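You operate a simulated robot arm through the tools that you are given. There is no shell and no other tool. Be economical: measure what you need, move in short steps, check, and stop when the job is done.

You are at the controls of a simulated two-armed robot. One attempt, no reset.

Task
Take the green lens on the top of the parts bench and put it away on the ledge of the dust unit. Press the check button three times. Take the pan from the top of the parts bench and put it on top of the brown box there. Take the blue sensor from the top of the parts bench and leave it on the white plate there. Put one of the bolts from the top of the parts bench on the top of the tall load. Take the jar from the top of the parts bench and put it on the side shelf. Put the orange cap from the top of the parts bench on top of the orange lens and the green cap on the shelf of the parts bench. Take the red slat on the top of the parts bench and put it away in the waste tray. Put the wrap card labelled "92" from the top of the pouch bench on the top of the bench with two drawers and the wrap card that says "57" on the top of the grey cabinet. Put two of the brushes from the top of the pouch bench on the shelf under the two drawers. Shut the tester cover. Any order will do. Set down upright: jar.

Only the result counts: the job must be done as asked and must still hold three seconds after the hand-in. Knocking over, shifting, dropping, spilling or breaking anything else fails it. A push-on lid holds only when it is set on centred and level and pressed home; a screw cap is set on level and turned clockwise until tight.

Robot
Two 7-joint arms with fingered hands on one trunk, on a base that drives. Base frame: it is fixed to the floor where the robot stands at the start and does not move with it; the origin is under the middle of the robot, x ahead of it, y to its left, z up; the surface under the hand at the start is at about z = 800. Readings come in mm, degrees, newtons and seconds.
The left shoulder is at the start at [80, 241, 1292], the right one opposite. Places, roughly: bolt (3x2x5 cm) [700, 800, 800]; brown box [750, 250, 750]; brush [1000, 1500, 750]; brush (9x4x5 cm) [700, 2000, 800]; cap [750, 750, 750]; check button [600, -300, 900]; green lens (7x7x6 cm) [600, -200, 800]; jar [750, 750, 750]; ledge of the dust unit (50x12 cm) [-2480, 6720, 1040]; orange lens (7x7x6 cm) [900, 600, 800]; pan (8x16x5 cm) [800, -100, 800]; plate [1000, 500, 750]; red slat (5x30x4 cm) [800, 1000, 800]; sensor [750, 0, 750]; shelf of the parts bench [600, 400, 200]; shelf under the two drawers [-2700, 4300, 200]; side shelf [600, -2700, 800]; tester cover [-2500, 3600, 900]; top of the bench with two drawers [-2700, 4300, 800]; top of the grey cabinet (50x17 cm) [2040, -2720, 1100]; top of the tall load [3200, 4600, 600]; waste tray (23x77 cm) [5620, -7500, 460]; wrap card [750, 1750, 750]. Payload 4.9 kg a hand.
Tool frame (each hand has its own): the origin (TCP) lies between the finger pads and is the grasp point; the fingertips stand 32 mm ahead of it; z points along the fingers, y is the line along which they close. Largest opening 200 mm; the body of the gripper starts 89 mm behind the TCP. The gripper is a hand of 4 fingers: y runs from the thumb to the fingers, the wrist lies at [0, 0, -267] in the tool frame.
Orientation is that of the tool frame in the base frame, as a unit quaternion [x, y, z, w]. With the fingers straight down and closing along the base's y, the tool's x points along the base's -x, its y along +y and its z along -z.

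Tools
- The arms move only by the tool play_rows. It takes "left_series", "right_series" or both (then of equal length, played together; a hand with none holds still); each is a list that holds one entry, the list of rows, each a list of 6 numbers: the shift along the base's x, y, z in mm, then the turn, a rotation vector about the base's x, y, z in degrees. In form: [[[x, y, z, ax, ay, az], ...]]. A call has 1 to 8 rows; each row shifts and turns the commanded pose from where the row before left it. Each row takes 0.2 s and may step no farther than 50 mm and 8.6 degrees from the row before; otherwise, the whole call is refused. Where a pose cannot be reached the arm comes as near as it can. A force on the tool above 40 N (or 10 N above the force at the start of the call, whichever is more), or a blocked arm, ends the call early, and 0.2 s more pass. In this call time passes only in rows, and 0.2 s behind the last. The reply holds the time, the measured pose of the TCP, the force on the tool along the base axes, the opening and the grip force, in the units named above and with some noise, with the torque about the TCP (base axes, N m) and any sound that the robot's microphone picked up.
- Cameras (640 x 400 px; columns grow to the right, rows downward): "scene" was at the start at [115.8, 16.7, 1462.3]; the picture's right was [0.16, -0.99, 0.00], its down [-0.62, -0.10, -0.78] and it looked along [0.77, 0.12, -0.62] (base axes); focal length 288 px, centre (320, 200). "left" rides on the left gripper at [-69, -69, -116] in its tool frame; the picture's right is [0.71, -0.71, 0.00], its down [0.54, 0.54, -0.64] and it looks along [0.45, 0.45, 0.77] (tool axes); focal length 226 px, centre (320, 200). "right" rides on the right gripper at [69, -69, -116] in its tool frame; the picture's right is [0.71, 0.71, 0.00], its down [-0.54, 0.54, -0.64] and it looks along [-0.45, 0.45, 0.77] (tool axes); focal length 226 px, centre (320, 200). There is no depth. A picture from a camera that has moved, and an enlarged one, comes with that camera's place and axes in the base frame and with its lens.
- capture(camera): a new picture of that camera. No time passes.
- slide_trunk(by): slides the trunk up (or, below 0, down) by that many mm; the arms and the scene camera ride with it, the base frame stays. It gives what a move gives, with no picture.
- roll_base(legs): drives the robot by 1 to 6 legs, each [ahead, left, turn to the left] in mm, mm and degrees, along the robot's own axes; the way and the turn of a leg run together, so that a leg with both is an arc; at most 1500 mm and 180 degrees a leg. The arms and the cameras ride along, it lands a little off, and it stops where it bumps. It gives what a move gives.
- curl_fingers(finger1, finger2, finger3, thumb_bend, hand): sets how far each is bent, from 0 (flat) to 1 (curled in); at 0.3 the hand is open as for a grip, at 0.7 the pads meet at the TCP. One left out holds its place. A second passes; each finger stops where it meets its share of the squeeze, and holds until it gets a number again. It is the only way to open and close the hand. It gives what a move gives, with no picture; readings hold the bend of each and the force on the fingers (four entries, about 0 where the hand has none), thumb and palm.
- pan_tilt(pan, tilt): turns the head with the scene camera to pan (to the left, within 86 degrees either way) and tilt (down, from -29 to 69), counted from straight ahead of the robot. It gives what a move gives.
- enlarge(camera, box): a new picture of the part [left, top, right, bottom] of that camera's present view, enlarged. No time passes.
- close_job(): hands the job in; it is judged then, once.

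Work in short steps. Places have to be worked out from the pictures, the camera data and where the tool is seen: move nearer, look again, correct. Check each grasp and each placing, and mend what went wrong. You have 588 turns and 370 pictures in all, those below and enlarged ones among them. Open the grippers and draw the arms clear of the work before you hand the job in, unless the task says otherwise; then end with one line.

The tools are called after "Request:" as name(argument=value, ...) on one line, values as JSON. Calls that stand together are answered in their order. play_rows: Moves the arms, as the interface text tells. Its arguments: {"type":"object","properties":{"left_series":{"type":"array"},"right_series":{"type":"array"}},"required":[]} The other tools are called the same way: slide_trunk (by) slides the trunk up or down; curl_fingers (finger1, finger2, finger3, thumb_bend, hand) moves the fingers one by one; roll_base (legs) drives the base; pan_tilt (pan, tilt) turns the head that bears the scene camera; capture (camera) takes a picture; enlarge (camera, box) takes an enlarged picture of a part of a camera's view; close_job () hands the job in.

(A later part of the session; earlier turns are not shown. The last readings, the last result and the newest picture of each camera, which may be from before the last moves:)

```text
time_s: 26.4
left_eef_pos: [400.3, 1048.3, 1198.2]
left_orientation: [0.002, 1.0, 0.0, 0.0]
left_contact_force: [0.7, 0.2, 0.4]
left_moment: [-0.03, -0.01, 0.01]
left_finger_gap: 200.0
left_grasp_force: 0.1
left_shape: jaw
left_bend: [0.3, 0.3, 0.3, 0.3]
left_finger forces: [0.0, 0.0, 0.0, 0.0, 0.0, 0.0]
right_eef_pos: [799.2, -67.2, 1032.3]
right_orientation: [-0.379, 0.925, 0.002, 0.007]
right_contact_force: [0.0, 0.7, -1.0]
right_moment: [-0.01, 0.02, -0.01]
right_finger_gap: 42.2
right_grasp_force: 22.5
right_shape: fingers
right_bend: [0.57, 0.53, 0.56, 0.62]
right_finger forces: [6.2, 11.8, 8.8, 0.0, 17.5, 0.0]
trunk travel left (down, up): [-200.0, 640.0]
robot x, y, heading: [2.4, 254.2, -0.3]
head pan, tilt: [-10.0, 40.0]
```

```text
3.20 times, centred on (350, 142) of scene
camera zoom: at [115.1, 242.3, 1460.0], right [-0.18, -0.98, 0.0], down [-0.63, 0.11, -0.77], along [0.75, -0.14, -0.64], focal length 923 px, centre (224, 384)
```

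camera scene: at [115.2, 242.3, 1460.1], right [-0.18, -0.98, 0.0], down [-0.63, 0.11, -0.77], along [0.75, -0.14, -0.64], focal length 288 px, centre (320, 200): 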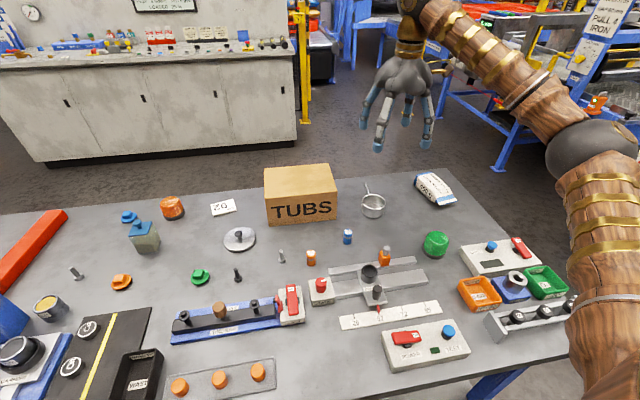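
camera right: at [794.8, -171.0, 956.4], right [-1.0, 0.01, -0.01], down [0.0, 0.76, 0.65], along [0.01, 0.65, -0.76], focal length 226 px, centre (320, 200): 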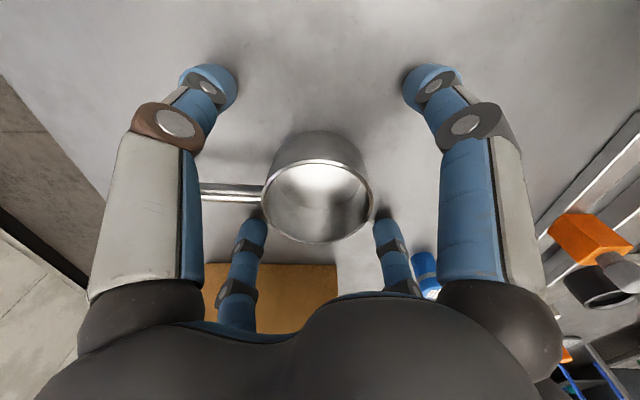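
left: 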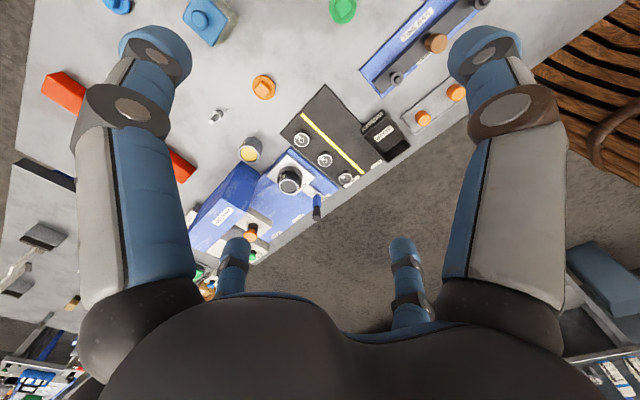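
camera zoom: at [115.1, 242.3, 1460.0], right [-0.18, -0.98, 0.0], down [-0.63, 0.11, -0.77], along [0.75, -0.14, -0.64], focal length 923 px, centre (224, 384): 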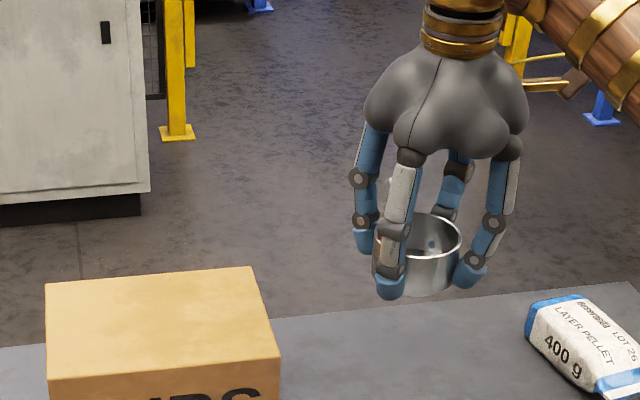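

Pan is held level. I carry it over the box: target cup centre [845,168].

Request:
play_rows(right_series=[[[8, 40, 0, 0, 0, 0], [8, 40, 0, 0, 0, 0], [8, 40, 0, 0, 0, 0], [8, 40, 0, 0, 0, 0], [8, 40, 0, 0, 0, 0], [6, 35, 0, 0, 0, 0], [0, 0, -25, 0, 0, 0], [0, 0, -25, 0, 0, 0]]])

Request:
enlarge(camera="scene", box=[220, 100, 380, 200])

```text
time_s: 28.2
left_eef_pos: [401.3, 1047.0, 1198.0]
left_orientation: [0.003, 1.0, -0.001, 0.0]
left_contact_force: [-0.2, -0.6, -0.3]
left_moment: [-0.04, 0.03, -0.01]
left_finger_gap: 199.9
left_grasp_force: 0.0
left_shape: jaw
left_bend: [0.3, 0.3, 0.3, 0.3]
left_finger forces: [0.0, 0.0, 0.0, 0.0, 0.0, 0.0]
right_eef_pos: [842.6, 169.3, 981.7]
right_orientation: [-0.38, 0.925, 0.002, 0.007]
right_contact_force: [0.2, 0.1, -0.2]
right_moment: [0.01, 0.02, 0.01]
right_finger_gap: 42.1
right_grasp_force: 21.8
right_shape: fingers
right_bend: [0.58, 0.53, 0.56, 0.62]
right_finger forces: [6.2, 11.9, 8.7, 0.0, 17.4, 0.0]
trunk travel left (down, up): [-200.0, 640.0]
robot x, y, heading: [0.1, 257.1, -0.1]
head pan, tilt: [-10.0, 40.0]
```

```text
4.00 times, centred on (300, 150) of scene
camera zoom: at [115.8, 242.7, 1460.1], right [-0.18, -0.98, 0.0], down [-0.63, 0.11, -0.77], along [0.75, -0.14, -0.64], focal length 1154 px, centre (400, 400)
```

zoom: 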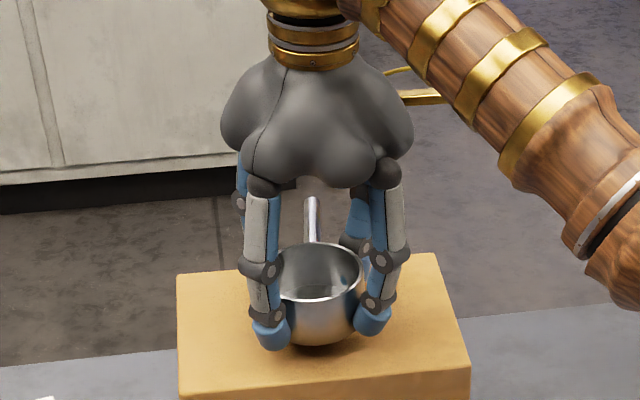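

Well over the box; lower in small steps until contact.

Request:
play_rows(right_series=[[[0, 0, -5, 0, 0, 0], [0, 0, -5, 0, 0, 0], [0, 0, -4, 0, 0, 0], [0, 0, -3, 0, 0, 0]]])

Request:
enlarge(camera="scene", box=[220, 100, 380, 200])

```text
time_s: 29.2
left_eef_pos: [401.5, 1047.1, 1198.2]
left_orientation: [0.001, 1.0, 0.0, 0.001]
left_contact_force: [0.6, -0.1, 0.3]
left_moment: [0.01, 0.05, -0.02]
left_finger_gap: 199.8
left_grasp_force: 0.1
left_shape: jaw
left_bend: [0.3, 0.3, 0.3, 0.3]
left_finger forces: [0.0, 0.0, 0.0, 0.0, 0.0, 0.0]
right_eef_pos: [843.3, 167.8, 965.2]
right_orientation: [-0.379, 0.925, 0.002, 0.007]
right_contact_force: [-0.8, -0.7, -0.2]
right_moment: [0.01, 0.04, 0.02]
right_finger_gap: 42.0
right_grasp_force: 22.2
right_shape: fingers
right_bend: [0.58, 0.53, 0.56, 0.62]
right_finger forces: [6.3, 11.9, 8.7, 0.0, 17.4, 0.1]
trunk travel left (down, up): [-200.0, 640.0]
robot x, y, heading: [-0.2, 255.7, -0.4]
head pan, tilt: [-10.0, 40.0]
```

```text
4.00 times, centred on (300, 150) of scene
camera zoom: at [115.2, 242.4, 1460.1], right [-0.18, -0.98, 0.0], down [-0.63, 0.11, -0.77], along [0.75, -0.14, -0.64], focal length 1154 px, centre (400, 400)
```

zoom: 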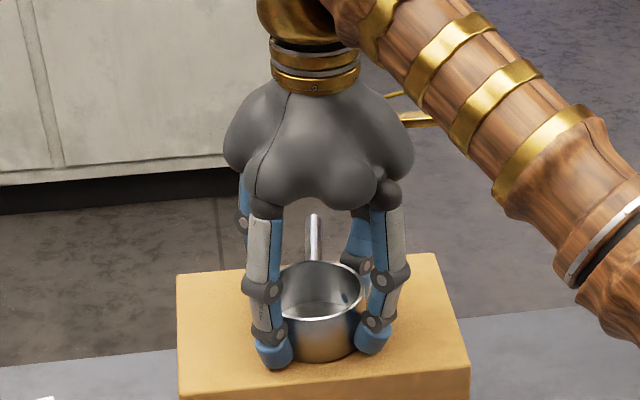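

Request:
play_rows(right_series=[[[0, 0, -3, 0, 0, 0], [0, 0, -3, 0, 0, 0]]])

```text
time_s: 29.8
left_eef_pos: [400.4, 1047.0, 1199.0]
left_orientation: [0.003, 1.0, 0.0, 0.0]
left_contact_force: [0.0, 0.0, 0.2]
left_moment: [0.02, 0.03, -0.01]
left_finger_gap: 200.1
left_grasp_force: 0.1
left_shape: jaw
left_bend: [0.3, 0.3, 0.3, 0.3]
left_finger forces: [0.0, 0.0, 0.0, 0.0, 0.1, 0.0]
right_eef_pos: [842.6, 166.9, 963.1]
right_orientation: [-0.379, 0.925, 0.002, 0.01]
right_contact_force: [1.8, -1.6, 26.3]
right_moment: [0.89, 0.95, -0.05]
right_finger_gap: 41.8
right_grasp_force: 33.0
right_shape: fingers
right_bend: [0.58, 0.53, 0.56, 0.62]
right_finger forces: [7.7, 29.1, 9.7, 0.0, 19.5, 0.1]
trunk travel left (down, up): [-200.0, 640.0]
robot x, y, heading: [3.1, 253.1, -0.2]
head pan, tilt: [-10.0, 40.0]
```

Contact with the box at TCP z≈963. I ease up 2 mm, release and rise.

Request:
play_rows(right_series=[[[0, 0, 2.5, 0, 0, 0]]])

Request:
curl_fingers(hand="right", finger1=0.4, finger2=0.4, finger3=0.4, thumb_bend=0.4)

Request:
play_rows(right_series=[[[0, 0, 15, 0, 0, 0], [0, 0, 40, 0, 0, 0], [0, 0, 45, 0, 0, 0], [0, 0, 45, 0, 0, 0], [0, -20, 40, 0, 0, -7.5], [0, -40, 0, 0, 0, -7.5], [0, -40, 0, 0, 0, -7.5], [0, 0, 0, 0, 0, -7.5]]])

Request:
capture(camera="scene")

```text
time_s: 30.2
left_eef_pos: [399.1, 1047.2, 1199.5]
left_orientation: [0.002, 1.0, 0.0, 0.001]
left_contact_force: [0.1, 0.2, -1.0]
left_moment: [0.01, -0.03, -0.01]
left_finger_gap: 199.7
left_grasp_force: 0.2
left_shape: jaw
left_bend: [0.3, 0.3, 0.3, 0.3]
left_finger forces: [0.1, 0.0, 0.0, 0.0, 0.0, 0.0]
right_eef_pos: [842.7, 167.9, 964.4]
right_orientation: [-0.379, 0.925, 0.003, 0.008]
right_contact_force: [3.4, -0.6, 21.0]
right_moment: [0.8, 0.65, -0.02]
right_finger_gap: 42.0
right_grasp_force: 31.0
right_shape: fingers
right_bend: [0.58, 0.53, 0.56, 0.62]
right_finger forces: [7.3, 25.5, 9.9, 0.1, 19.4, 0.1]
trunk travel left (down, up): [-200.0, 640.0]
robot x, y, heading: [-0.4, 252.4, -0.1]
head pan, tilt: [-10.0, 40.0]
```

```text
time_s: 31.2
left_eef_pos: [400.9, 1047.0, 1198.8]
left_orientation: [0.002, 1.0, 0.0, 0.0]
left_contact_force: [0.5, 0.2, 0.3]
left_moment: [0.0, -0.06, 0.02]
left_finger_gap: 199.8
left_grasp_force: 0.0
left_shape: jaw
left_bend: [0.3, 0.3, 0.3, 0.3]
left_finger forces: [0.0, 0.1, 0.0, 0.0, 0.0, 0.0]
right_eef_pos: [842.8, 168.0, 961.0]
right_orientation: [-0.38, 0.925, 0.003, 0.007]
right_contact_force: [-0.1, 0.8, 1.0]
right_moment: [-0.04, 0.03, -0.01]
right_finger_gap: 105.1
right_grasp_force: 0.8
right_shape: fingers
right_bend: [0.4, 0.4, 0.4, 0.4]
right_finger forces: [0.8, 0.0, 0.0, 0.1, 0.0, 0.1]
trunk travel left (down, up): [-200.0, 640.0]
robot x, y, heading: [-4.2, 251.9, -0.2]
head pan, tilt: [-10.0, 40.0]
```

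```text
time_s: 33.0
left_eef_pos: [400.9, 1047.8, 1197.7]
left_orientation: [0.002, 1.0, -0.001, 0.0]
left_contact_force: [-0.7, -0.7, 0.5]
left_moment: [-0.03, 0.02, -0.02]
left_finger_gap: 199.7
left_grasp_force: 0.0
left_shape: jaw
left_bend: [0.3, 0.3, 0.3, 0.3]
left_finger forces: [0.1, 0.0, 0.0, 0.0, 0.1, 0.1]
right_eef_pos: [841.4, 69.2, 1147.0]
right_orientation: [-0.126, 0.992, 0.0, 0.007]
right_contact_force: [0.6, 0.6, -0.1]
right_moment: [-0.02, 0.0, -0.01]
right_finger_gap: 105.0
right_grasp_force: 0.0
right_shape: fingers
right_bend: [0.4, 0.4, 0.4, 0.4]
right_finger forces: [0.0, 0.0, 0.0, 0.0, 0.1, 0.0]
trunk travel left (down, up): [-200.0, 640.0]
robot x, y, heading: [2.5, 255.9, -0.1]
head pan, tilt: [-10.0, 40.0]
```

```text
341 pictures are left
camera scene: at [115.1, 244.0, 1460.1], right [-0.18, -0.98, 0.0], down [-0.63, 0.11, -0.77], along [0.75, -0.14, -0.64], focal length 288 px, centre (320, 200)
```

scene: 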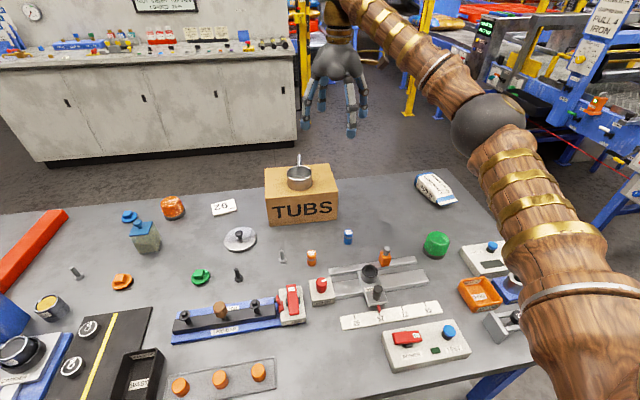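

Pan sits on the box. Now the blue sensor, estimated at [681,51]; I move above it with the fingers half closed and look.

Request:
curl_fingers(hand="right", finger1=0.5, finger2=0.5, finger3=0.5, thumb_bend=0.5)

Request:
play_rows(right_series=[[[-40, -5, 0, 0, 0, -7.3], [-40, -5, 0, 0, 0, -7.3], [-40, -4, -40, 0, 0, 0], [-40, -4, -40, 0, 0, 0], [0, 0, -45, 0, 0, 0], [0, 0, -35, 0, 0, 0]]])

Request:
capture(camera="right")

Request:
enlarge(camera="scene", box=[200, 150, 440, 300])

```text
time_s: 34.0
left_eef_pos: [401.9, 1047.7, 1199.1]
left_orientation: [0.002, 1.0, 0.001, 0.0]
left_contact_force: [-0.6, 1.1, -0.5]
left_moment: [-0.01, 0.0, -0.02]
left_finger_gap: 199.9
left_grasp_force: 0.0
left_shape: jaw
left_bend: [0.3, 0.3, 0.3, 0.3]
left_finger forces: [0.1, 0.0, 0.0, 0.1, 0.0, 0.0]
right_eef_pos: [841.8, 66.6, 1146.2]
right_orientation: [-0.127, 0.992, 0.0, 0.007]
right_contact_force: [0.9, 0.3, -0.1]
right_moment: [-0.03, 0.0, 0.01]
right_finger_gap: 69.8
right_grasp_force: 0.1
right_shape: fingers
right_bend: [0.5, 0.5, 0.5, 0.5]
right_finger forces: [0.0, 0.1, 0.1, 0.0, 0.1, 0.0]
trunk travel left (down, up): [-200.0, 640.0]
robot x, y, heading: [-1.5, 249.4, 0.2]
head pan, tilt: [-10.0, 40.0]
```

```text
refused: row 3 steps farther than a row can; nothing moved
```

```text
340 pictures are left
camera right: at [790.7, -17.5, 1261.9], right [-0.86, 0.51, -0.01], down [0.38, 0.66, 0.65], along [0.34, 0.56, -0.76], focal length 226 px, centre (320, 200)
```

right: 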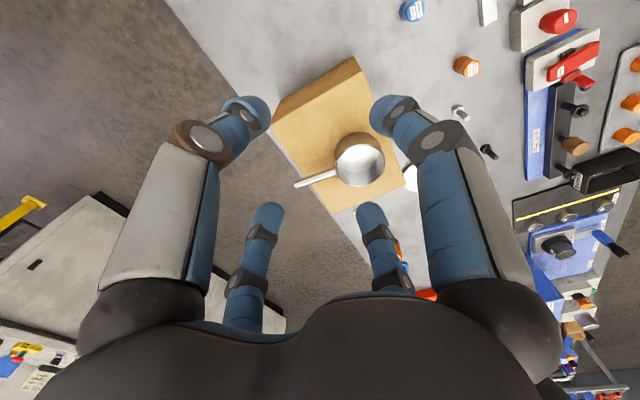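

```text
2.67 times, centred on (320, 225) of scene
camera zoom: at [115.0, 242.5, 1460.1], right [-0.18, -0.98, 0.0], down [-0.63, 0.11, -0.77], along [0.75, -0.14, -0.64], focal length 769 px, centre (320, 133)
```

zoom: 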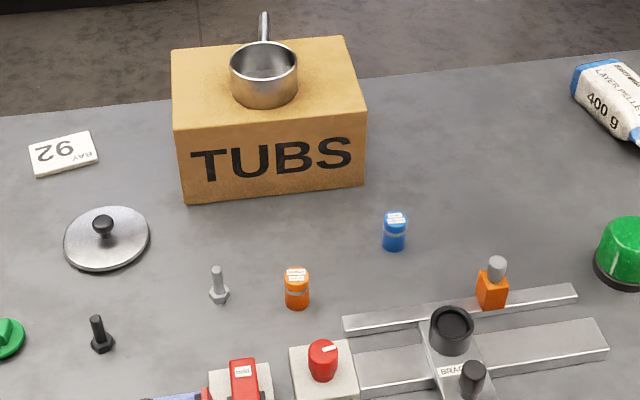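

The step was too long; same move in shorter rows.

Request:
play_rows(right_series=[[[-40, -5, 0, 0, 0, -7.3], [-40, -5, 0, 0, 0, -7.3], [-40, -3, -25, 0, 0, 0], [-40, -3, -25, 0, 0, 0], [0, 0, -45, 0, 0, 0], [0, 0, -45, 0, 0, 0]]])

Request:
capture(camera="right")

```text
time_s: 35.4
left_eef_pos: [402.2, 1045.5, 1198.6]
left_orientation: [0.002, 1.0, 0.0, 0.001]
left_contact_force: [0.5, 0.4, 0.6]
left_moment: [0.05, 0.02, -0.02]
left_finger_gap: 199.8
left_grasp_force: 0.1
left_shape: jaw
left_bend: [0.3, 0.3, 0.3, 0.3]
left_finger forces: [0.0, 0.0, 0.0, 0.0, 0.0, 0.0]
right_eef_pos: [683.0, 50.6, 1008.5]
right_orientation: [0.0, 1.0, 0.0, 0.009]
right_contact_force: [0.0, -0.3, 0.5]
right_moment: [0.02, 0.0, -0.02]
right_finger_gap: 69.6
right_grasp_force: 0.1
right_shape: fingers
right_bend: [0.5, 0.5, 0.5, 0.5]
right_finger forces: [0.0, 0.0, 0.1, 0.0, 0.0, 0.1]
trunk travel left (down, up): [-200.0, 640.0]
robot x, y, heading: [-1.9, 255.9, -0.4]
head pan, tilt: [-10.0, 40.0]
```

```text
338 pictures are left
camera right: at [611.5, -17.9, 1122.3], right [-0.71, 0.71, -0.01], down [0.53, 0.54, 0.65], along [0.47, 0.45, -0.76], focal length 226 px, centre (320, 200)
```

right: 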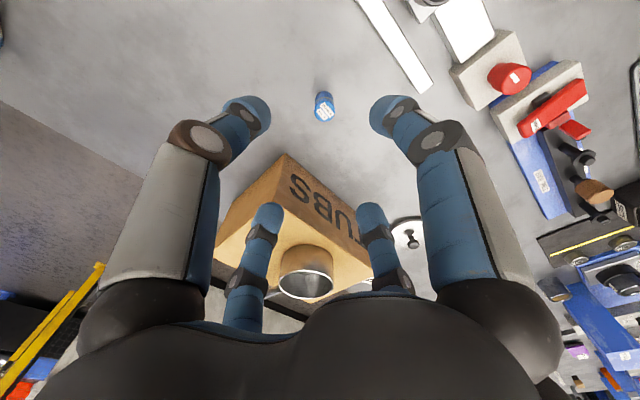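

Sensor confirmed at [681,52]. I narrow the fingers a bit and descend around it.

Request:
curl_fingers(hand="right", finger1=0.56, finger2=0.56, finger3=0.56, thumb_bend=0.56)

Request:
play_rows(right_series=[[[-1, 1, -45, 0, 0, 0], [0, 0, -45, 0, 0, 0], [0, 0, -40, 0, 0, 0], [0, 0, -15, 0, 0, 0], [0, 0, -12, 0, 0, 0], [0, 0, -5, 0, 0, 0]]])

Request:
enlarge(camera="right", box=[200, 50, 440, 250])

Request:
enlarge(camera="scene", box=[280, 180, 420, 270])

```text
time_s: 36.4
left_eef_pos: [401.5, 1045.9, 1199.0]
left_orientation: [0.002, 1.0, 0.0, 0.0]
left_contact_force: [0.1, 0.4, 0.5]
left_moment: [0.02, 0.03, -0.05]
left_finger_gap: 199.9
left_grasp_force: 0.2
left_shape: jaw
left_bend: [0.3, 0.3, 0.3, 0.3]
left_finger forces: [0.0, 0.0, 0.0, 0.1, 0.0, 0.0]
right_eef_pos: [682.9, 50.9, 1009.1]
right_orientation: [0.0, 1.0, -0.001, 0.008]
right_contact_force: [-0.5, 0.3, 0.1]
right_moment: [0.01, -0.02, -0.01]
right_finger_gap: 47.8
right_grasp_force: 0.1
right_shape: fingers
right_bend: [0.56, 0.56, 0.56, 0.56]
right_finger forces: [0.0, 0.0, 0.0, 0.1, 0.0, 0.0]
trunk travel left (down, up): [-200.0, 640.0]
robot x, y, heading: [2.0, 253.5, -0.2]
head pan, tilt: [-10.0, 40.0]
```

```text
time_s: 37.8
left_eef_pos: [401.9, 1046.5, 1198.0]
left_orientation: [0.002, 1.0, 0.0, 0.0]
left_contact_force: [1.1, -0.5, -0.3]
left_moment: [-0.03, -0.01, 0.01]
left_finger_gap: 199.7
left_grasp_force: 0.0
left_shape: jaw
left_bend: [0.3, 0.3, 0.3, 0.3]
left_finger forces: [0.0, 0.0, 0.0, 0.0, 0.1, 0.0]
right_eef_pos: [682.7, 53.0, 845.5]
right_orientation: [0.0, 1.0, 0.0, 0.009]
right_contact_force: [-0.2, -0.5, -0.2]
right_moment: [0.01, -0.01, 0.01]
right_finger_gap: 47.6
right_grasp_force: 0.1
right_shape: fingers
right_bend: [0.56, 0.56, 0.56, 0.56]
right_finger forces: [0.1, 0.1, 0.0, 0.1, 0.1, 0.0]
trunk travel left (down, up): [-200.0, 640.0]
robot x, y, heading: [-1.5, 252.0, 0.1]
head pan, tilt: [-10.0, 40.0]
```

```text
2.00 times, centred on (320, 150) of right
camera zoom: at [611.1, -17.0, 960.0], right [-0.71, 0.71, -0.01], down [0.53, 0.54, 0.65], along [0.47, 0.45, -0.76], focal length 452 px, centre (320, 300)
```

zoom: 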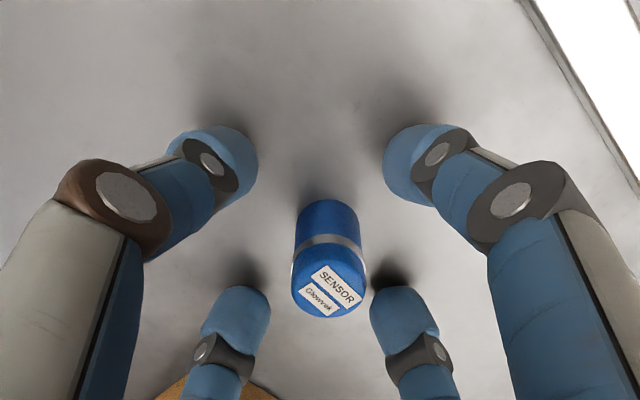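

```text
4.44 times, centred on (350, 225) of scene
camera zoom: at [115.1, 242.4, 1460.1], right [-0.18, -0.98, 0.0], down [-0.63, 0.11, -0.77], along [0.75, -0.14, -0.64], focal length 1282 px, centre (187, 89)
```

zoom: 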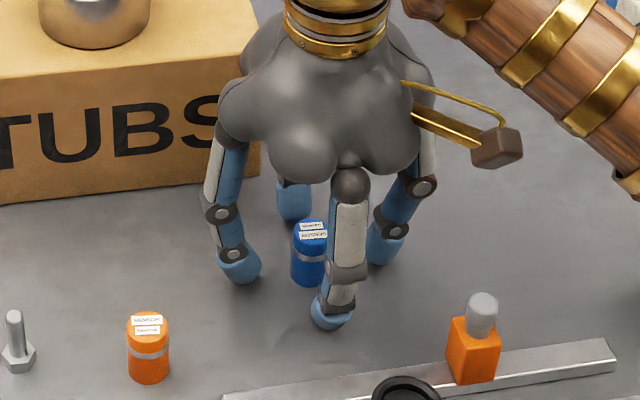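

The label reads SENSOR and it stands centred between the fingers. Close.

Request:
curl_fingers(hand="right", finger1=0.7, finger2=0.7, finger3=0.7, thumb_bend=0.7)

Request:
play_rows(right_series=[[[0, 0, 15, 0, 0, 0], [0, 0, 40, 0, 0, 0], [0, 0, 45, 0, 0, 0], [0, 0, 45, 0, 0, 0], [0, 0, 45, 0, 0, 0]]])

Request:
enlarge(camera="right", box=[200, 50, 440, 250])

```text
time_s: 38.8
left_eef_pos: [400.6, 1047.6, 1198.6]
left_orientation: [0.002, 1.0, 0.0, 0.0]
left_contact_force: [-0.3, 0.6, -0.7]
left_moment: [0.0, -0.02, 0.01]
left_finger_gap: 200.0
left_grasp_force: 0.1
left_shape: jaw
left_bend: [0.3, 0.3, 0.3, 0.3]
left_finger forces: [0.0, 0.1, 0.0, 0.1, 0.0, 0.0]
right_eef_pos: [683.3, 50.6, 845.9]
right_orientation: [-0.001, 1.0, -0.001, 0.008]
right_contact_force: [0.1, -0.3, 0.7]
right_moment: [-0.04, 0.01, 0.03]
right_finger_gap: 13.6
right_grasp_force: 12.1
right_shape: fingers
right_bend: [0.66, 0.66, 0.67, 0.67]
right_finger forces: [5.9, 6.5, 5.0, 0.1, 7.5, 0.0]
trunk travel left (down, up): [-200.0, 640.0]
robot x, y, heading: [1.4, 254.7, -0.1]
head pan, tilt: [-10.0, 40.0]
```

```text
time_s: 40.0
left_eef_pos: [400.2, 1047.5, 1198.8]
left_orientation: [0.002, 1.0, -0.001, 0.0]
left_contact_force: [-1.1, -0.1, -0.1]
left_moment: [-0.01, -0.01, 0.01]
left_finger_gap: 199.8
left_grasp_force: 0.1
left_shape: jaw
left_bend: [0.3, 0.3, 0.3, 0.3]
left_finger forces: [0.0, 0.1, 0.0, 0.0, 0.0, 0.1]
right_eef_pos: [684.3, 53.9, 1034.7]
right_orientation: [0.0, 1.0, 0.0, 0.007]
right_contact_force: [0.4, 1.3, -0.3]
right_moment: [0.0, -0.03, 0.0]
right_finger_gap: 13.3
right_grasp_force: 12.2
right_shape: fingers
right_bend: [0.66, 0.66, 0.67, 0.67]
right_finger forces: [5.9, 6.5, 5.1, 0.0, 7.4, 0.0]
trunk travel left (down, up): [-200.0, 640.0]
robot x, y, heading: [1.5, 256.8, -0.3]
head pan, tilt: [-10.0, 40.0]
```

```text
2.00 times, centred on (320, 150) of right
camera zoom: at [612.4, -14.7, 1149.6], right [-0.71, 0.71, -0.01], down [0.53, 0.54, 0.65], along [0.47, 0.45, -0.76], focal length 452 px, centre (320, 300)
```

zoom: 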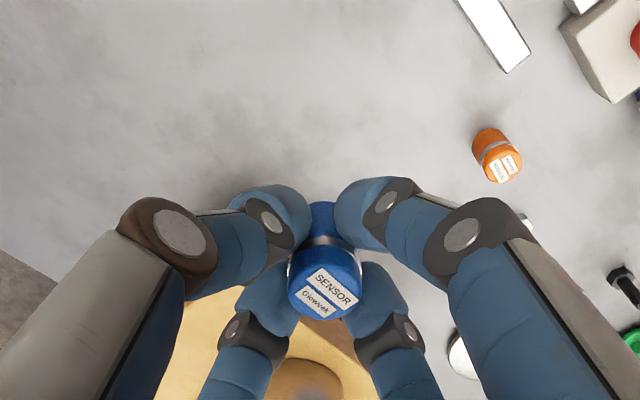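

Sensor is gripped upright. Raise, and drive left about 395 mm so the right arm reaches the white "BAY 92" plate at [909,432].

Request:
play_rows(right_series=[[[0, 0, 45, 0, 0, 0], [0, 0, 40, 0, 0, 0]]])

Request:
roll_base(legs=[[0, 395, 0]])

Request:
play_rows(right_series=[[[45, 0, 0, 0, 0, 0], [45, 0, 0, 0, 0, 0], [45, 0, 0, 0, 0, 0], [45, 0, 0, 0, 0, 0], [45, 0, 0, 0, 0, 0]]])

Request:
capture(camera="right")

Request:
pan_tilt(pan=-5, tilt=40)

Request:
capture(camera="scene")

```text
time_s: 40.6
left_eef_pos: [399.5, 1049.0, 1198.6]
left_orientation: [0.002, 1.0, -0.001, 0.0]
left_contact_force: [-0.2, -0.2, -0.4]
left_moment: [-0.03, -0.03, 0.03]
left_finger_gap: 200.1
left_grasp_force: 0.0
left_shape: jaw
left_bend: [0.3, 0.3, 0.3, 0.3]
left_finger forces: [0.1, 0.1, 0.0, 0.0, 0.0, 0.1]
right_eef_pos: [682.1, 55.4, 1119.0]
right_orientation: [-0.001, 1.0, -0.001, 0.008]
right_contact_force: [-0.3, -0.6, -0.3]
right_moment: [-0.02, -0.03, 0.0]
right_finger_gap: 13.3
right_grasp_force: 12.2
right_shape: fingers
right_bend: [0.66, 0.66, 0.67, 0.67]
right_finger forces: [5.7, 6.6, 5.1, 0.0, 7.3, 0.1]
trunk travel left (down, up): [-200.0, 640.0]
robot x, y, heading: [1.5, 255.3, -0.0]
head pan, tilt: [-10.0, 40.0]
```

```text
time_s: 43.1
left_eef_pos: [404.5, 1443.8, 1198.6]
left_orientation: [0.004, 1.0, 0.0, 0.0]
left_contact_force: [0.5, 0.2, 1.1]
left_moment: [0.04, 0.02, -0.02]
left_finger_gap: 200.2
left_grasp_force: 0.1
left_shape: jaw
left_bend: [0.3, 0.3, 0.3, 0.3]
left_finger forces: [0.0, 0.0, 0.0, 0.1, 0.0, 0.0]
right_eef_pos: [685.2, 450.7, 1118.1]
right_orientation: [0.001, 1.0, 0.0, 0.008]
right_contact_force: [-0.7, -0.2, -0.9]
right_moment: [0.0, 0.01, -0.01]
right_finger_gap: 13.2
right_grasp_force: 12.7
right_shape: fingers
right_bend: [0.66, 0.66, 0.67, 0.67]
right_finger forces: [5.7, 6.5, 5.1, 0.1, 7.2, 0.0]
trunk travel left (down, up): [-200.0, 640.0]
robot x, y, heading: [3.8, 652.6, -0.1]
head pan, tilt: [-10.0, 40.0]
```

```text
time_s: 44.3
left_eef_pos: [403.6, 1448.3, 1195.9]
left_orientation: [0.003, 1.0, -0.002, 0.0]
left_contact_force: [0.7, 0.3, -0.8]
left_moment: [-0.08, 0.01, -0.01]
left_finger_gap: 200.2
left_grasp_force: 0.2
left_shape: jaw
left_bend: [0.3, 0.3, 0.3, 0.3]
left_finger forces: [0.0, 0.0, 0.0, 0.0, 0.0, 0.0]
right_eef_pos: [910.9, 453.0, 1120.7]
right_orientation: [0.001, 1.0, -0.002, 0.008]
right_contact_force: [0.1, 0.5, -0.7]
right_moment: [0.03, -0.02, 0.02]
right_finger_gap: 13.1
right_grasp_force: 11.7
right_shape: fingers
right_bend: [0.66, 0.66, 0.67, 0.67]
right_finger forces: [5.5, 6.6, 5.1, 0.0, 7.6, 0.0]
trunk travel left (down, up): [-200.0, 640.0]
robot x, y, heading: [4.2, 651.9, -0.1]
head pan, tilt: [-10.0, 40.0]
```

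```text
334 pictures are left
camera right: at [840.0, 385.0, 1234.7], right [-0.71, 0.71, -0.01], down [0.53, 0.54, 0.65], along [0.47, 0.45, -0.76], focal length 226 px, centre (320, 200)
```

right: 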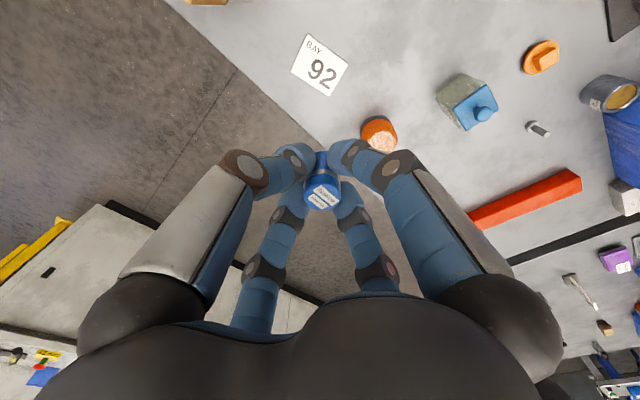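

```text
time_s: 45.0
left_eef_pos: [403.8, 1446.3, 1197.7]
left_orientation: [0.002, 1.0, 0.0, 0.0]
left_contact_force: [-0.2, 0.0, -0.3]
left_moment: [0.0, 0.01, -0.03]
left_finger_gap: 199.6
left_grasp_force: 0.0
left_shape: jaw
left_bend: [0.3, 0.3, 0.3, 0.3]
left_finger forces: [0.0, 0.1, 0.0, 0.0, 0.0, 0.0]
right_eef_pos: [911.3, 451.7, 1120.4]
right_orientation: [0.001, 1.0, -0.001, 0.008]
right_contact_force: [-0.4, -0.1, -0.4]
right_moment: [0.02, 0.02, 0.0]
right_finger_gap: 12.8
right_grasp_force: 12.2
right_shape: fingers
right_bend: [0.66, 0.66, 0.67, 0.67]
right_finger forces: [5.5, 6.6, 5.1, 0.0, 7.6, 0.0]
trunk travel left (down, up): [-200.0, 640.0]
robot x, y, heading: [0.2, 651.5, -0.4]
head pan, tilt: [-5.0, 40.0]
```

```text
333 pictures are left
camera scene: at [117.4, 648.0, 1460.1], right [-0.09, -1.0, 0.0], down [-0.64, 0.06, -0.77], along [0.76, -0.07, -0.64], focal length 288 px, centre (320, 200)
```

scene: 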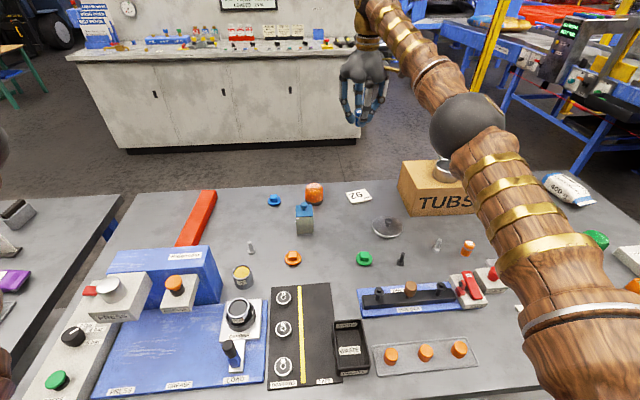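

White plate "BAY 92" at about [906,432]. Move over it and lower.

Request:
play_rows(right_series=[[[-4, -19, -40, 0, 0, 0], [0, 0, -45, 0, 0, 0], [0, 0, -45, 0, 0, 0], [0, 0, -45, 0, 0, 0], [0, 0, -45, 0, 0, 0], [0, 0, -28, 0, 0, 0]]])

Request:
capture(camera="right")

Request:
enlarge(camera="scene", box=[300, 140, 420, 220])

```text
time_s: 46.4
left_eef_pos: [405.0, 1442.9, 1198.8]
left_orientation: [0.004, 1.0, 0.0, 0.0]
left_contact_force: [-0.1, 0.5, 0.6]
left_moment: [0.01, 0.04, -0.01]
left_finger_gap: 199.9
left_grasp_force: 0.1
left_shape: jaw
left_bend: [0.3, 0.3, 0.3, 0.3]
left_finger forces: [0.0, 0.0, 0.0, 0.0, 0.0, 0.0]
right_eef_pos: [906.5, 432.2, 869.0]
right_orientation: [0.001, 1.0, -0.001, 0.008]
right_contact_force: [0.0, 0.0, -0.4]
right_moment: [-0.05, -0.02, 0.02]
right_finger_gap: 13.0
right_grasp_force: 12.6
right_shape: fingers
right_bend: [0.66, 0.66, 0.67, 0.67]
right_finger forces: [5.5, 6.6, 5.1, 0.0, 7.5, 0.0]
trunk travel left (down, up): [-200.0, 640.0]
robot x, y, heading: [-1.0, 652.2, -0.6]
head pan, tilt: [-5.0, 40.0]
```

```text
332 pictures are left
camera right: at [835.7, 363.3, 983.1], right [-0.71, 0.71, -0.01], down [0.53, 0.54, 0.65], along [0.47, 0.45, -0.76], focal length 226 px, centre (320, 200)
```

right: 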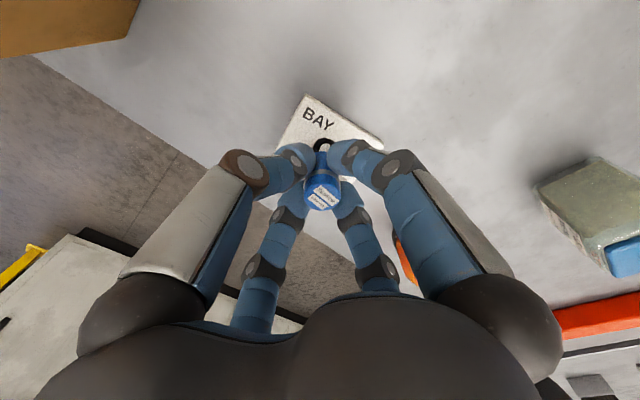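

```text
5.00 times, centred on (360, 180) of scene
camera zoom: at [118.0, 647.6, 1460.1], right [-0.09, -1.0, 0.0], down [-0.64, 0.06, -0.77], along [0.76, -0.07, -0.64], focal length 1442 px, centre (120, 300)
```

zoom: 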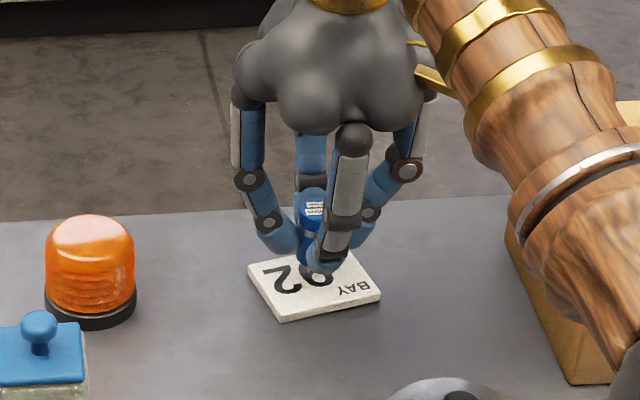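

Centred above the plate, which is some 8 mm thick. I lower in fine steps.

Request:
play_rows(right_series=[[[0, 0, -4, 0, 0, 0], [0, 0, -3, 0, 0, 0], [0, 0, -2, 0, 0, 0], [0, 0, -2, 0, 0, 0]]])

```text
time_s: 47.4
left_eef_pos: [404.4, 1445.2, 1198.8]
left_orientation: [0.003, 1.0, 0.0, 0.0]
left_contact_force: [-0.5, -0.6, 0.5]
left_moment: [-0.01, -0.01, -0.03]
left_finger_gap: 199.8
left_grasp_force: 0.1
left_shape: jaw
left_bend: [0.3, 0.3, 0.3, 0.3]
left_finger forces: [0.0, 0.0, 0.0, 0.1, 0.1, 0.0]
right_eef_pos: [906.5, 431.7, 860.0]
right_orientation: [0.002, 1.0, 0.0, 0.008]
right_contact_force: [-0.1, -0.9, -0.5]
right_moment: [-0.02, 0.0, -0.03]
right_finger_gap: 12.9
right_grasp_force: 12.5
right_shape: fingers
right_bend: [0.66, 0.66, 0.67, 0.67]
right_finger forces: [5.5, 6.7, 5.1, 0.1, 7.4, 0.1]
trunk travel left (down, up): [-200.0, 640.0]
robot x, y, heading: [1.9, 646.4, -0.2]
head pan, tilt: [-5.0, 40.0]
```

Request:
play_rows(right_series=[[[0, 0, -2, 0, 0, 0], [0, 0, -2, 0, 0, 0], [0, 0, -2, 0, 0, 0]]])

```text
time_s: 48.2
left_eef_pos: [403.3, 1444.4, 1199.9]
left_orientation: [0.003, 1.0, 0.0, 0.0]
left_contact_force: [0.1, -0.7, 0.6]
left_moment: [-0.03, -0.01, 0.01]
left_finger_gap: 200.2
left_grasp_force: 0.0
left_shape: jaw
left_bend: [0.3, 0.3, 0.3, 0.3]
left_finger forces: [0.0, 0.1, 0.0, 0.0, 0.1, 0.0]
right_eef_pos: [904.9, 430.3, 854.1]
right_orientation: [0.002, 1.0, 0.0, 0.008]
right_contact_force: [0.0, -0.4, 3.4]
right_moment: [0.02, -0.04, 0.04]
right_finger_gap: 12.8
right_grasp_force: 12.4
right_shape: fingers
right_bend: [0.66, 0.66, 0.67, 0.67]
right_finger forces: [5.6, 7.0, 5.7, 0.0, 8.2, 0.0]
trunk travel left (down, up): [-200.0, 640.0]
robot x, y, heading: [-2.3, 649.8, -0.3]
head pan, tilt: [-5.0, 40.0]
```

Contact at z≈854. Release and rise.

Request:
curl_fingers(hand="right", finger1=0.58, finger2=0.58, finger3=0.58, thumb_bend=0.58)

Request:
play_rows(right_series=[[[0, 0, 10, 0, 0, 0], [0, 0, 30, 0, 0, 0], [0, 0, 45, 0, 0, 0], [0, 0, 45, 0, 0, 0], [0, 0, 45, 0, 0, 0], [0, 0, 45, 0, 0, 0], [0, 0, 45, 0, 0, 0]]])

Request:
enlarge(camera="scene", box=[220, 170, 460, 320])

```text
time_s: 49.2
left_eef_pos: [404.8, 1443.4, 1198.1]
left_orientation: [0.003, 1.0, 0.0, 0.0]
left_contact_force: [-0.1, 0.1, 0.2]
left_moment: [0.0, 0.0, 0.03]
left_finger_gap: 199.6
left_grasp_force: 0.0
left_shape: jaw
left_bend: [0.3, 0.3, 0.3, 0.3]
left_finger forces: [0.0, 0.0, 0.0, 0.0, 0.0, 0.0]
right_eef_pos: [905.4, 430.7, 853.6]
right_orientation: [0.001, 1.0, -0.001, 0.008]
right_contact_force: [0.6, -0.5, -0.9]
right_moment: [0.0, 0.01, 0.04]
right_finger_gap: 43.4
right_grasp_force: 0.1
right_shape: fingers
right_bend: [0.57, 0.57, 0.57, 0.57]
right_finger forces: [0.0, 0.1, 0.0, 0.0, 0.1, 0.0]
trunk travel left (down, up): [-200.0, 640.0]
robot x, y, heading: [0.9, 651.8, -0.3]
head pan, tilt: [-5.0, 40.0]
```

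```text
time_s: 50.8
left_eef_pos: [403.6, 1444.4, 1198.0]
left_orientation: [0.003, 1.0, 0.0, 0.001]
left_contact_force: [0.1, 0.5, -0.5]
left_moment: [-0.02, -0.04, -0.01]
left_finger_gap: 199.7
left_grasp_force: 0.0
left_shape: jaw
left_bend: [0.3, 0.3, 0.3, 0.3]
left_finger forces: [0.0, 0.0, 0.1, 0.0, 0.0, 0.1]
right_eef_pos: [903.6, 430.4, 1119.4]
right_orientation: [0.0, 1.0, 0.0, 0.008]
right_contact_force: [0.5, -0.2, 0.1]
right_moment: [-0.04, -0.05, 0.05]
right_finger_gap: 43.5
right_grasp_force: 0.0
right_shape: fingers
right_bend: [0.57, 0.57, 0.57, 0.57]
right_finger forces: [0.1, 0.0, 0.0, 0.0, 0.0, 0.0]
trunk travel left (down, up): [-200.0, 640.0]
robot x, y, heading: [5.3, 655.1, -0.0]
head pan, tilt: [-5.0, 40.0]
```

```text
2.67 times, centred on (340, 245) of scene
camera zoom: at [115.7, 648.3, 1460.1], right [-0.09, -1.0, 0.0], down [-0.64, 0.06, -0.77], along [0.76, -0.07, -0.64], focal length 769 px, centre (267, 80)
```

zoom: 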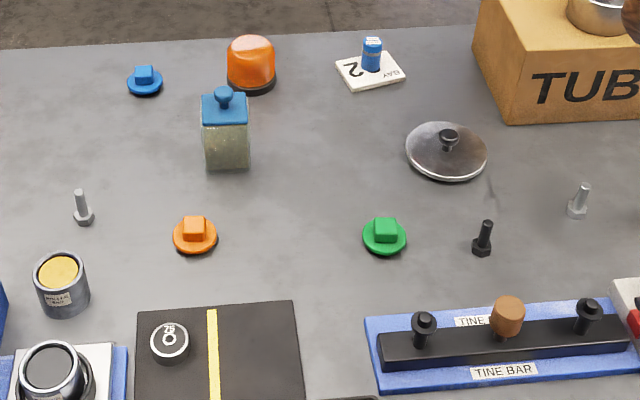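

Sensor is on the plate. Next the orange cap, about [642,678]: move the right hand above it and look.

Request:
play_rows(right_series=[[[-32, 31, 0, 0, 0, 0], [-32, 31, 0, 0, 0, 0], [-32, 31, 0, 0, 0, 0], [-32, 31, 0, 0, 0, 0], [-33, 31, 0, 0, 0, 0], [-33, 31, 0, 0, 0, 0], [-33, 31, 0, 0, 0, 0], [-33, 31, 0, 0, 0, 0]]])

Request:
play_rows(right_series=[[[0, 0, -45, 0, -0.5, 0], [0, 0, -45, 0, -0.5, 0], [0, 0, -45, 0, 0, 0]]])

Request:
capture(camera="right")

```text
time_s: 52.6
left_eef_pos: [403.6, 1445.5, 1197.1]
left_orientation: [0.004, 1.0, -0.001, 0.001]
left_contact_force: [1.1, 0.6, 0.7]
left_moment: [-0.05, 0.0, -0.02]
left_finger_gap: 199.9
left_grasp_force: 0.0
left_shape: jaw
left_bend: [0.3, 0.3, 0.3, 0.3]
left_finger forces: [0.0, 0.1, 0.1, 0.0, 0.0, 0.2]
right_eef_pos: [642.6, 681.1, 1117.9]
right_orientation: [0.001, 1.0, -0.001, 0.008]
right_contact_force: [-0.3, 0.2, 0.6]
right_moment: [-0.03, -0.03, 0.01]
right_finger_gap: 43.7
right_grasp_force: 0.0
right_shape: fingers
right_bend: [0.57, 0.57, 0.57, 0.57]
right_finger forces: [0.0, 0.1, 0.1, 0.0, 0.0, 0.0]
trunk travel left (down, up): [-200.0, 640.0]
robot x, y, heading: [2.6, 653.8, -0.2]
head pan, tilt: [-5.0, 40.0]
```

```text
time_s: 53.4
left_eef_pos: [405.4, 1444.6, 1199.2]
left_orientation: [0.004, 1.0, 0.0, 0.0]
left_contact_force: [0.0, -1.2, -0.2]
left_moment: [0.0, 0.01, 0.0]
left_finger_gap: 200.1
left_grasp_force: 0.1
left_shape: jaw
left_bend: [0.3, 0.3, 0.3, 0.3]
left_finger forces: [0.1, 0.0, 0.0, 0.1, 0.0, 0.0]
right_eef_pos: [643.5, 680.8, 983.3]
right_orientation: [0.002, 1.0, 0.0, 0.016]
right_contact_force: [-0.1, -0.1, 0.4]
right_moment: [0.05, 0.01, 0.01]
right_finger_gap: 43.5
right_grasp_force: 0.0
right_shape: fingers
right_bend: [0.57, 0.57, 0.57, 0.57]
right_finger forces: [0.1, 0.0, 0.1, 0.1, 0.0, 0.1]
trunk travel left (down, up): [-200.0, 640.0]
robot x, y, heading: [-2.2, 656.2, -0.5]
head pan, tilt: [-5.0, 40.0]
```

```text
329 pictures are left
camera right: at [571.0, 612.4, 1095.6], right [-0.7, 0.71, -0.02], down [0.52, 0.54, 0.66], along [0.48, 0.45, -0.75], focal length 226 px, centre (320, 200)
```

right: 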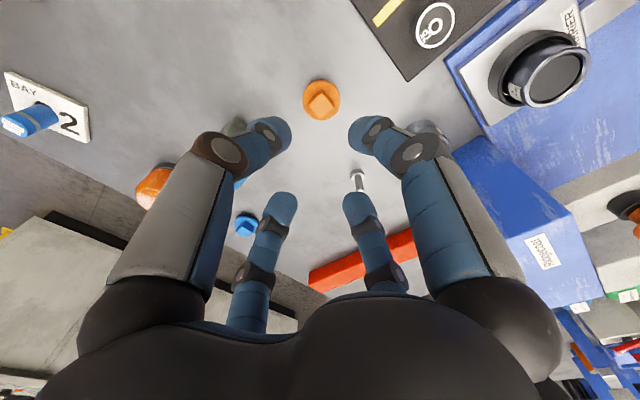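

Orange cap's knob refined to [637,672]. I level the wrist, go down above the flange and look.

Request:
play_rows(right_series=[[[-6, -8, -40, 0, 1.8, 0], [0, 0, -40, 0, 0, 0], [0, 0, -30, 0, 0, 0], [0, 0, -12, 0, 0, 0]]])

Request:
enlarge(camera="right", box=[200, 50, 440, 250])

Request:
enlarge(camera="scene", box=[220, 200, 380, 300])

```text
time_s: 54.4
left_eef_pos: [404.9, 1445.9, 1197.7]
left_orientation: [0.004, 1.0, 0.001, -0.001]
left_contact_force: [0.5, 0.0, -0.9]
left_moment: [0.02, 0.05, 0.01]
left_finger_gap: 199.9
left_grasp_force: 0.0
left_shape: jaw
left_bend: [0.3, 0.3, 0.3, 0.3]
left_finger forces: [0.0, 0.0, 0.1, 0.0, 0.0, 0.0]
right_eef_pos: [638.7, 671.5, 860.6]
right_orientation: [0.001, 1.0, -0.001, 0.001]
right_contact_force: [0.6, 0.1, 0.8]
right_moment: [0.03, -0.01, 0.04]
right_finger_gap: 43.6
right_grasp_force: 0.0
right_shape: fingers
right_bend: [0.57, 0.57, 0.57, 0.57]
right_finger forces: [0.1, 0.1, 0.0, 0.0, 0.1, 0.1]
trunk travel left (down, up): [-200.0, 640.0]
robot x, y, heading: [1.3, 652.2, -0.6]
head pan, tilt: [-5.0, 40.0]
```

```text
2.00 times, centred on (320, 150) of right
camera zoom: at [568.8, 603.1, 976.4], right [-0.71, 0.71, 0.0], down [0.54, 0.54, 0.64], along [0.46, 0.45, -0.77], focal length 452 px, centre (320, 300)
```

zoom: 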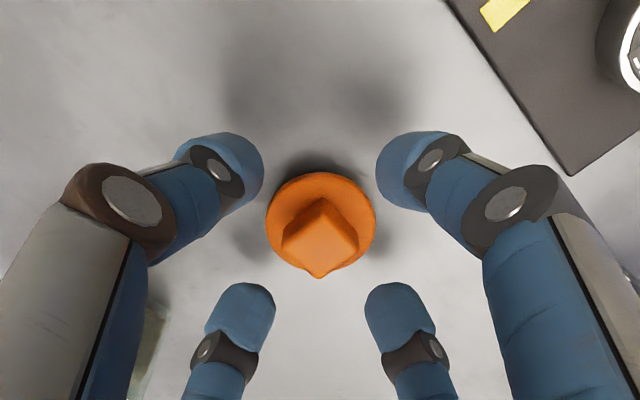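

```text
4.00 times, centred on (300, 250) of scene
camera zoom: at [117.6, 647.6, 1460.1], right [-0.09, -1.0, 0.0], down [-0.64, 0.06, -0.77], along [0.76, -0.07, -0.64], focal length 1154 px, centre (400, 0)
```

zoom: 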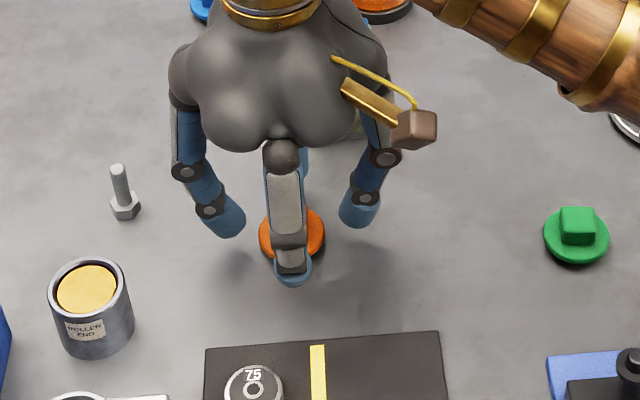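

Well centred over the knob. I narrow the fingers above the flange, lower a little, then close.

Request:
curl_fingers(hand="right", finger1=0.61, finger2=0.61, finger3=0.61, thumb_bend=0.61)

Request:
play_rows(right_series=[[[-2, -3, -5, 0, 0, 0], [0, 0, -3, 0, 0, 0], [0, 0, -3, 0, 0, 0]]])

Request:
enlarge(camera="right", box=[240, 100, 400, 220])

```text
time_s: 55.4
left_eef_pos: [404.7, 1443.2, 1198.8]
left_orientation: [0.004, 1.0, 0.0, 0.001]
left_contact_force: [-0.7, -0.6, 0.7]
left_moment: [-0.01, -0.01, -0.01]
left_finger_gap: 200.0
left_grasp_force: 0.0
left_shape: jaw
left_bend: [0.3, 0.3, 0.3, 0.3]
left_finger forces: [0.0, 0.0, 0.1, 0.0, 0.1, 0.1]
right_eef_pos: [638.4, 672.4, 862.3]
right_orientation: [0.001, 1.0, -0.001, 0.001]
right_contact_force: [0.3, -0.7, 0.0]
right_moment: [0.04, -0.01, -0.01]
right_finger_gap: 30.3
right_grasp_force: 0.0
right_shape: fingers
right_bend: [0.61, 0.61, 0.61, 0.61]
right_finger forces: [0.0, 0.1, 0.1, 0.0, 0.0, 0.1]
trunk travel left (down, up): [-200.0, 640.0]
robot x, y, heading: [4.7, 654.6, -0.2]
head pan, tilt: [-5.0, 40.0]
```

```text
time_s: 56.2
left_eef_pos: [403.4, 1443.9, 1199.5]
left_orientation: [0.004, 1.0, 0.001, 0.0]
left_contact_force: [-0.2, 0.1, 0.9]
left_moment: [-0.01, 0.0, -0.01]
left_finger_gap: 200.1
left_grasp_force: 0.0
left_shape: jaw
left_bend: [0.3, 0.3, 0.3, 0.3]
left_finger forces: [0.0, 0.1, 0.0, 0.0, 0.1, 0.0]
right_eef_pos: [636.3, 668.8, 850.9]
right_orientation: [0.002, 1.0, -0.001, 0.0]
right_contact_force: [-0.2, -0.4, 0.2]
right_moment: [-0.01, -0.03, -0.01]
right_finger_gap: 30.0
right_grasp_force: 0.0
right_shape: fingers
right_bend: [0.61, 0.61, 0.61, 0.61]
right_finger forces: [0.0, 0.0, 0.0, 0.0, 0.0, 0.0]
trunk travel left (down, up): [-200.0, 640.0]
robot x, y, heading: [6.7, 650.9, -0.4]
head pan, tilt: [-5.0, 40.0]
```

```text
3.33 times, centred on (320, 160) of right
camera zoom: at [566.3, 600.4, 965.5], right [-0.71, 0.71, 0.0], down [0.54, 0.54, 0.64], along [0.46, 0.45, -0.77], focal length 754 px, centre (320, 333)
```

zoom: 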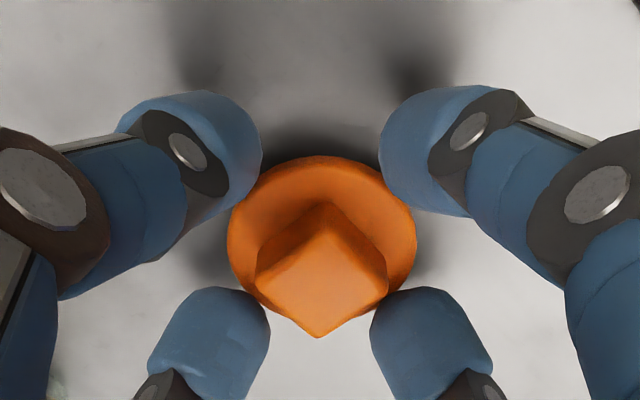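

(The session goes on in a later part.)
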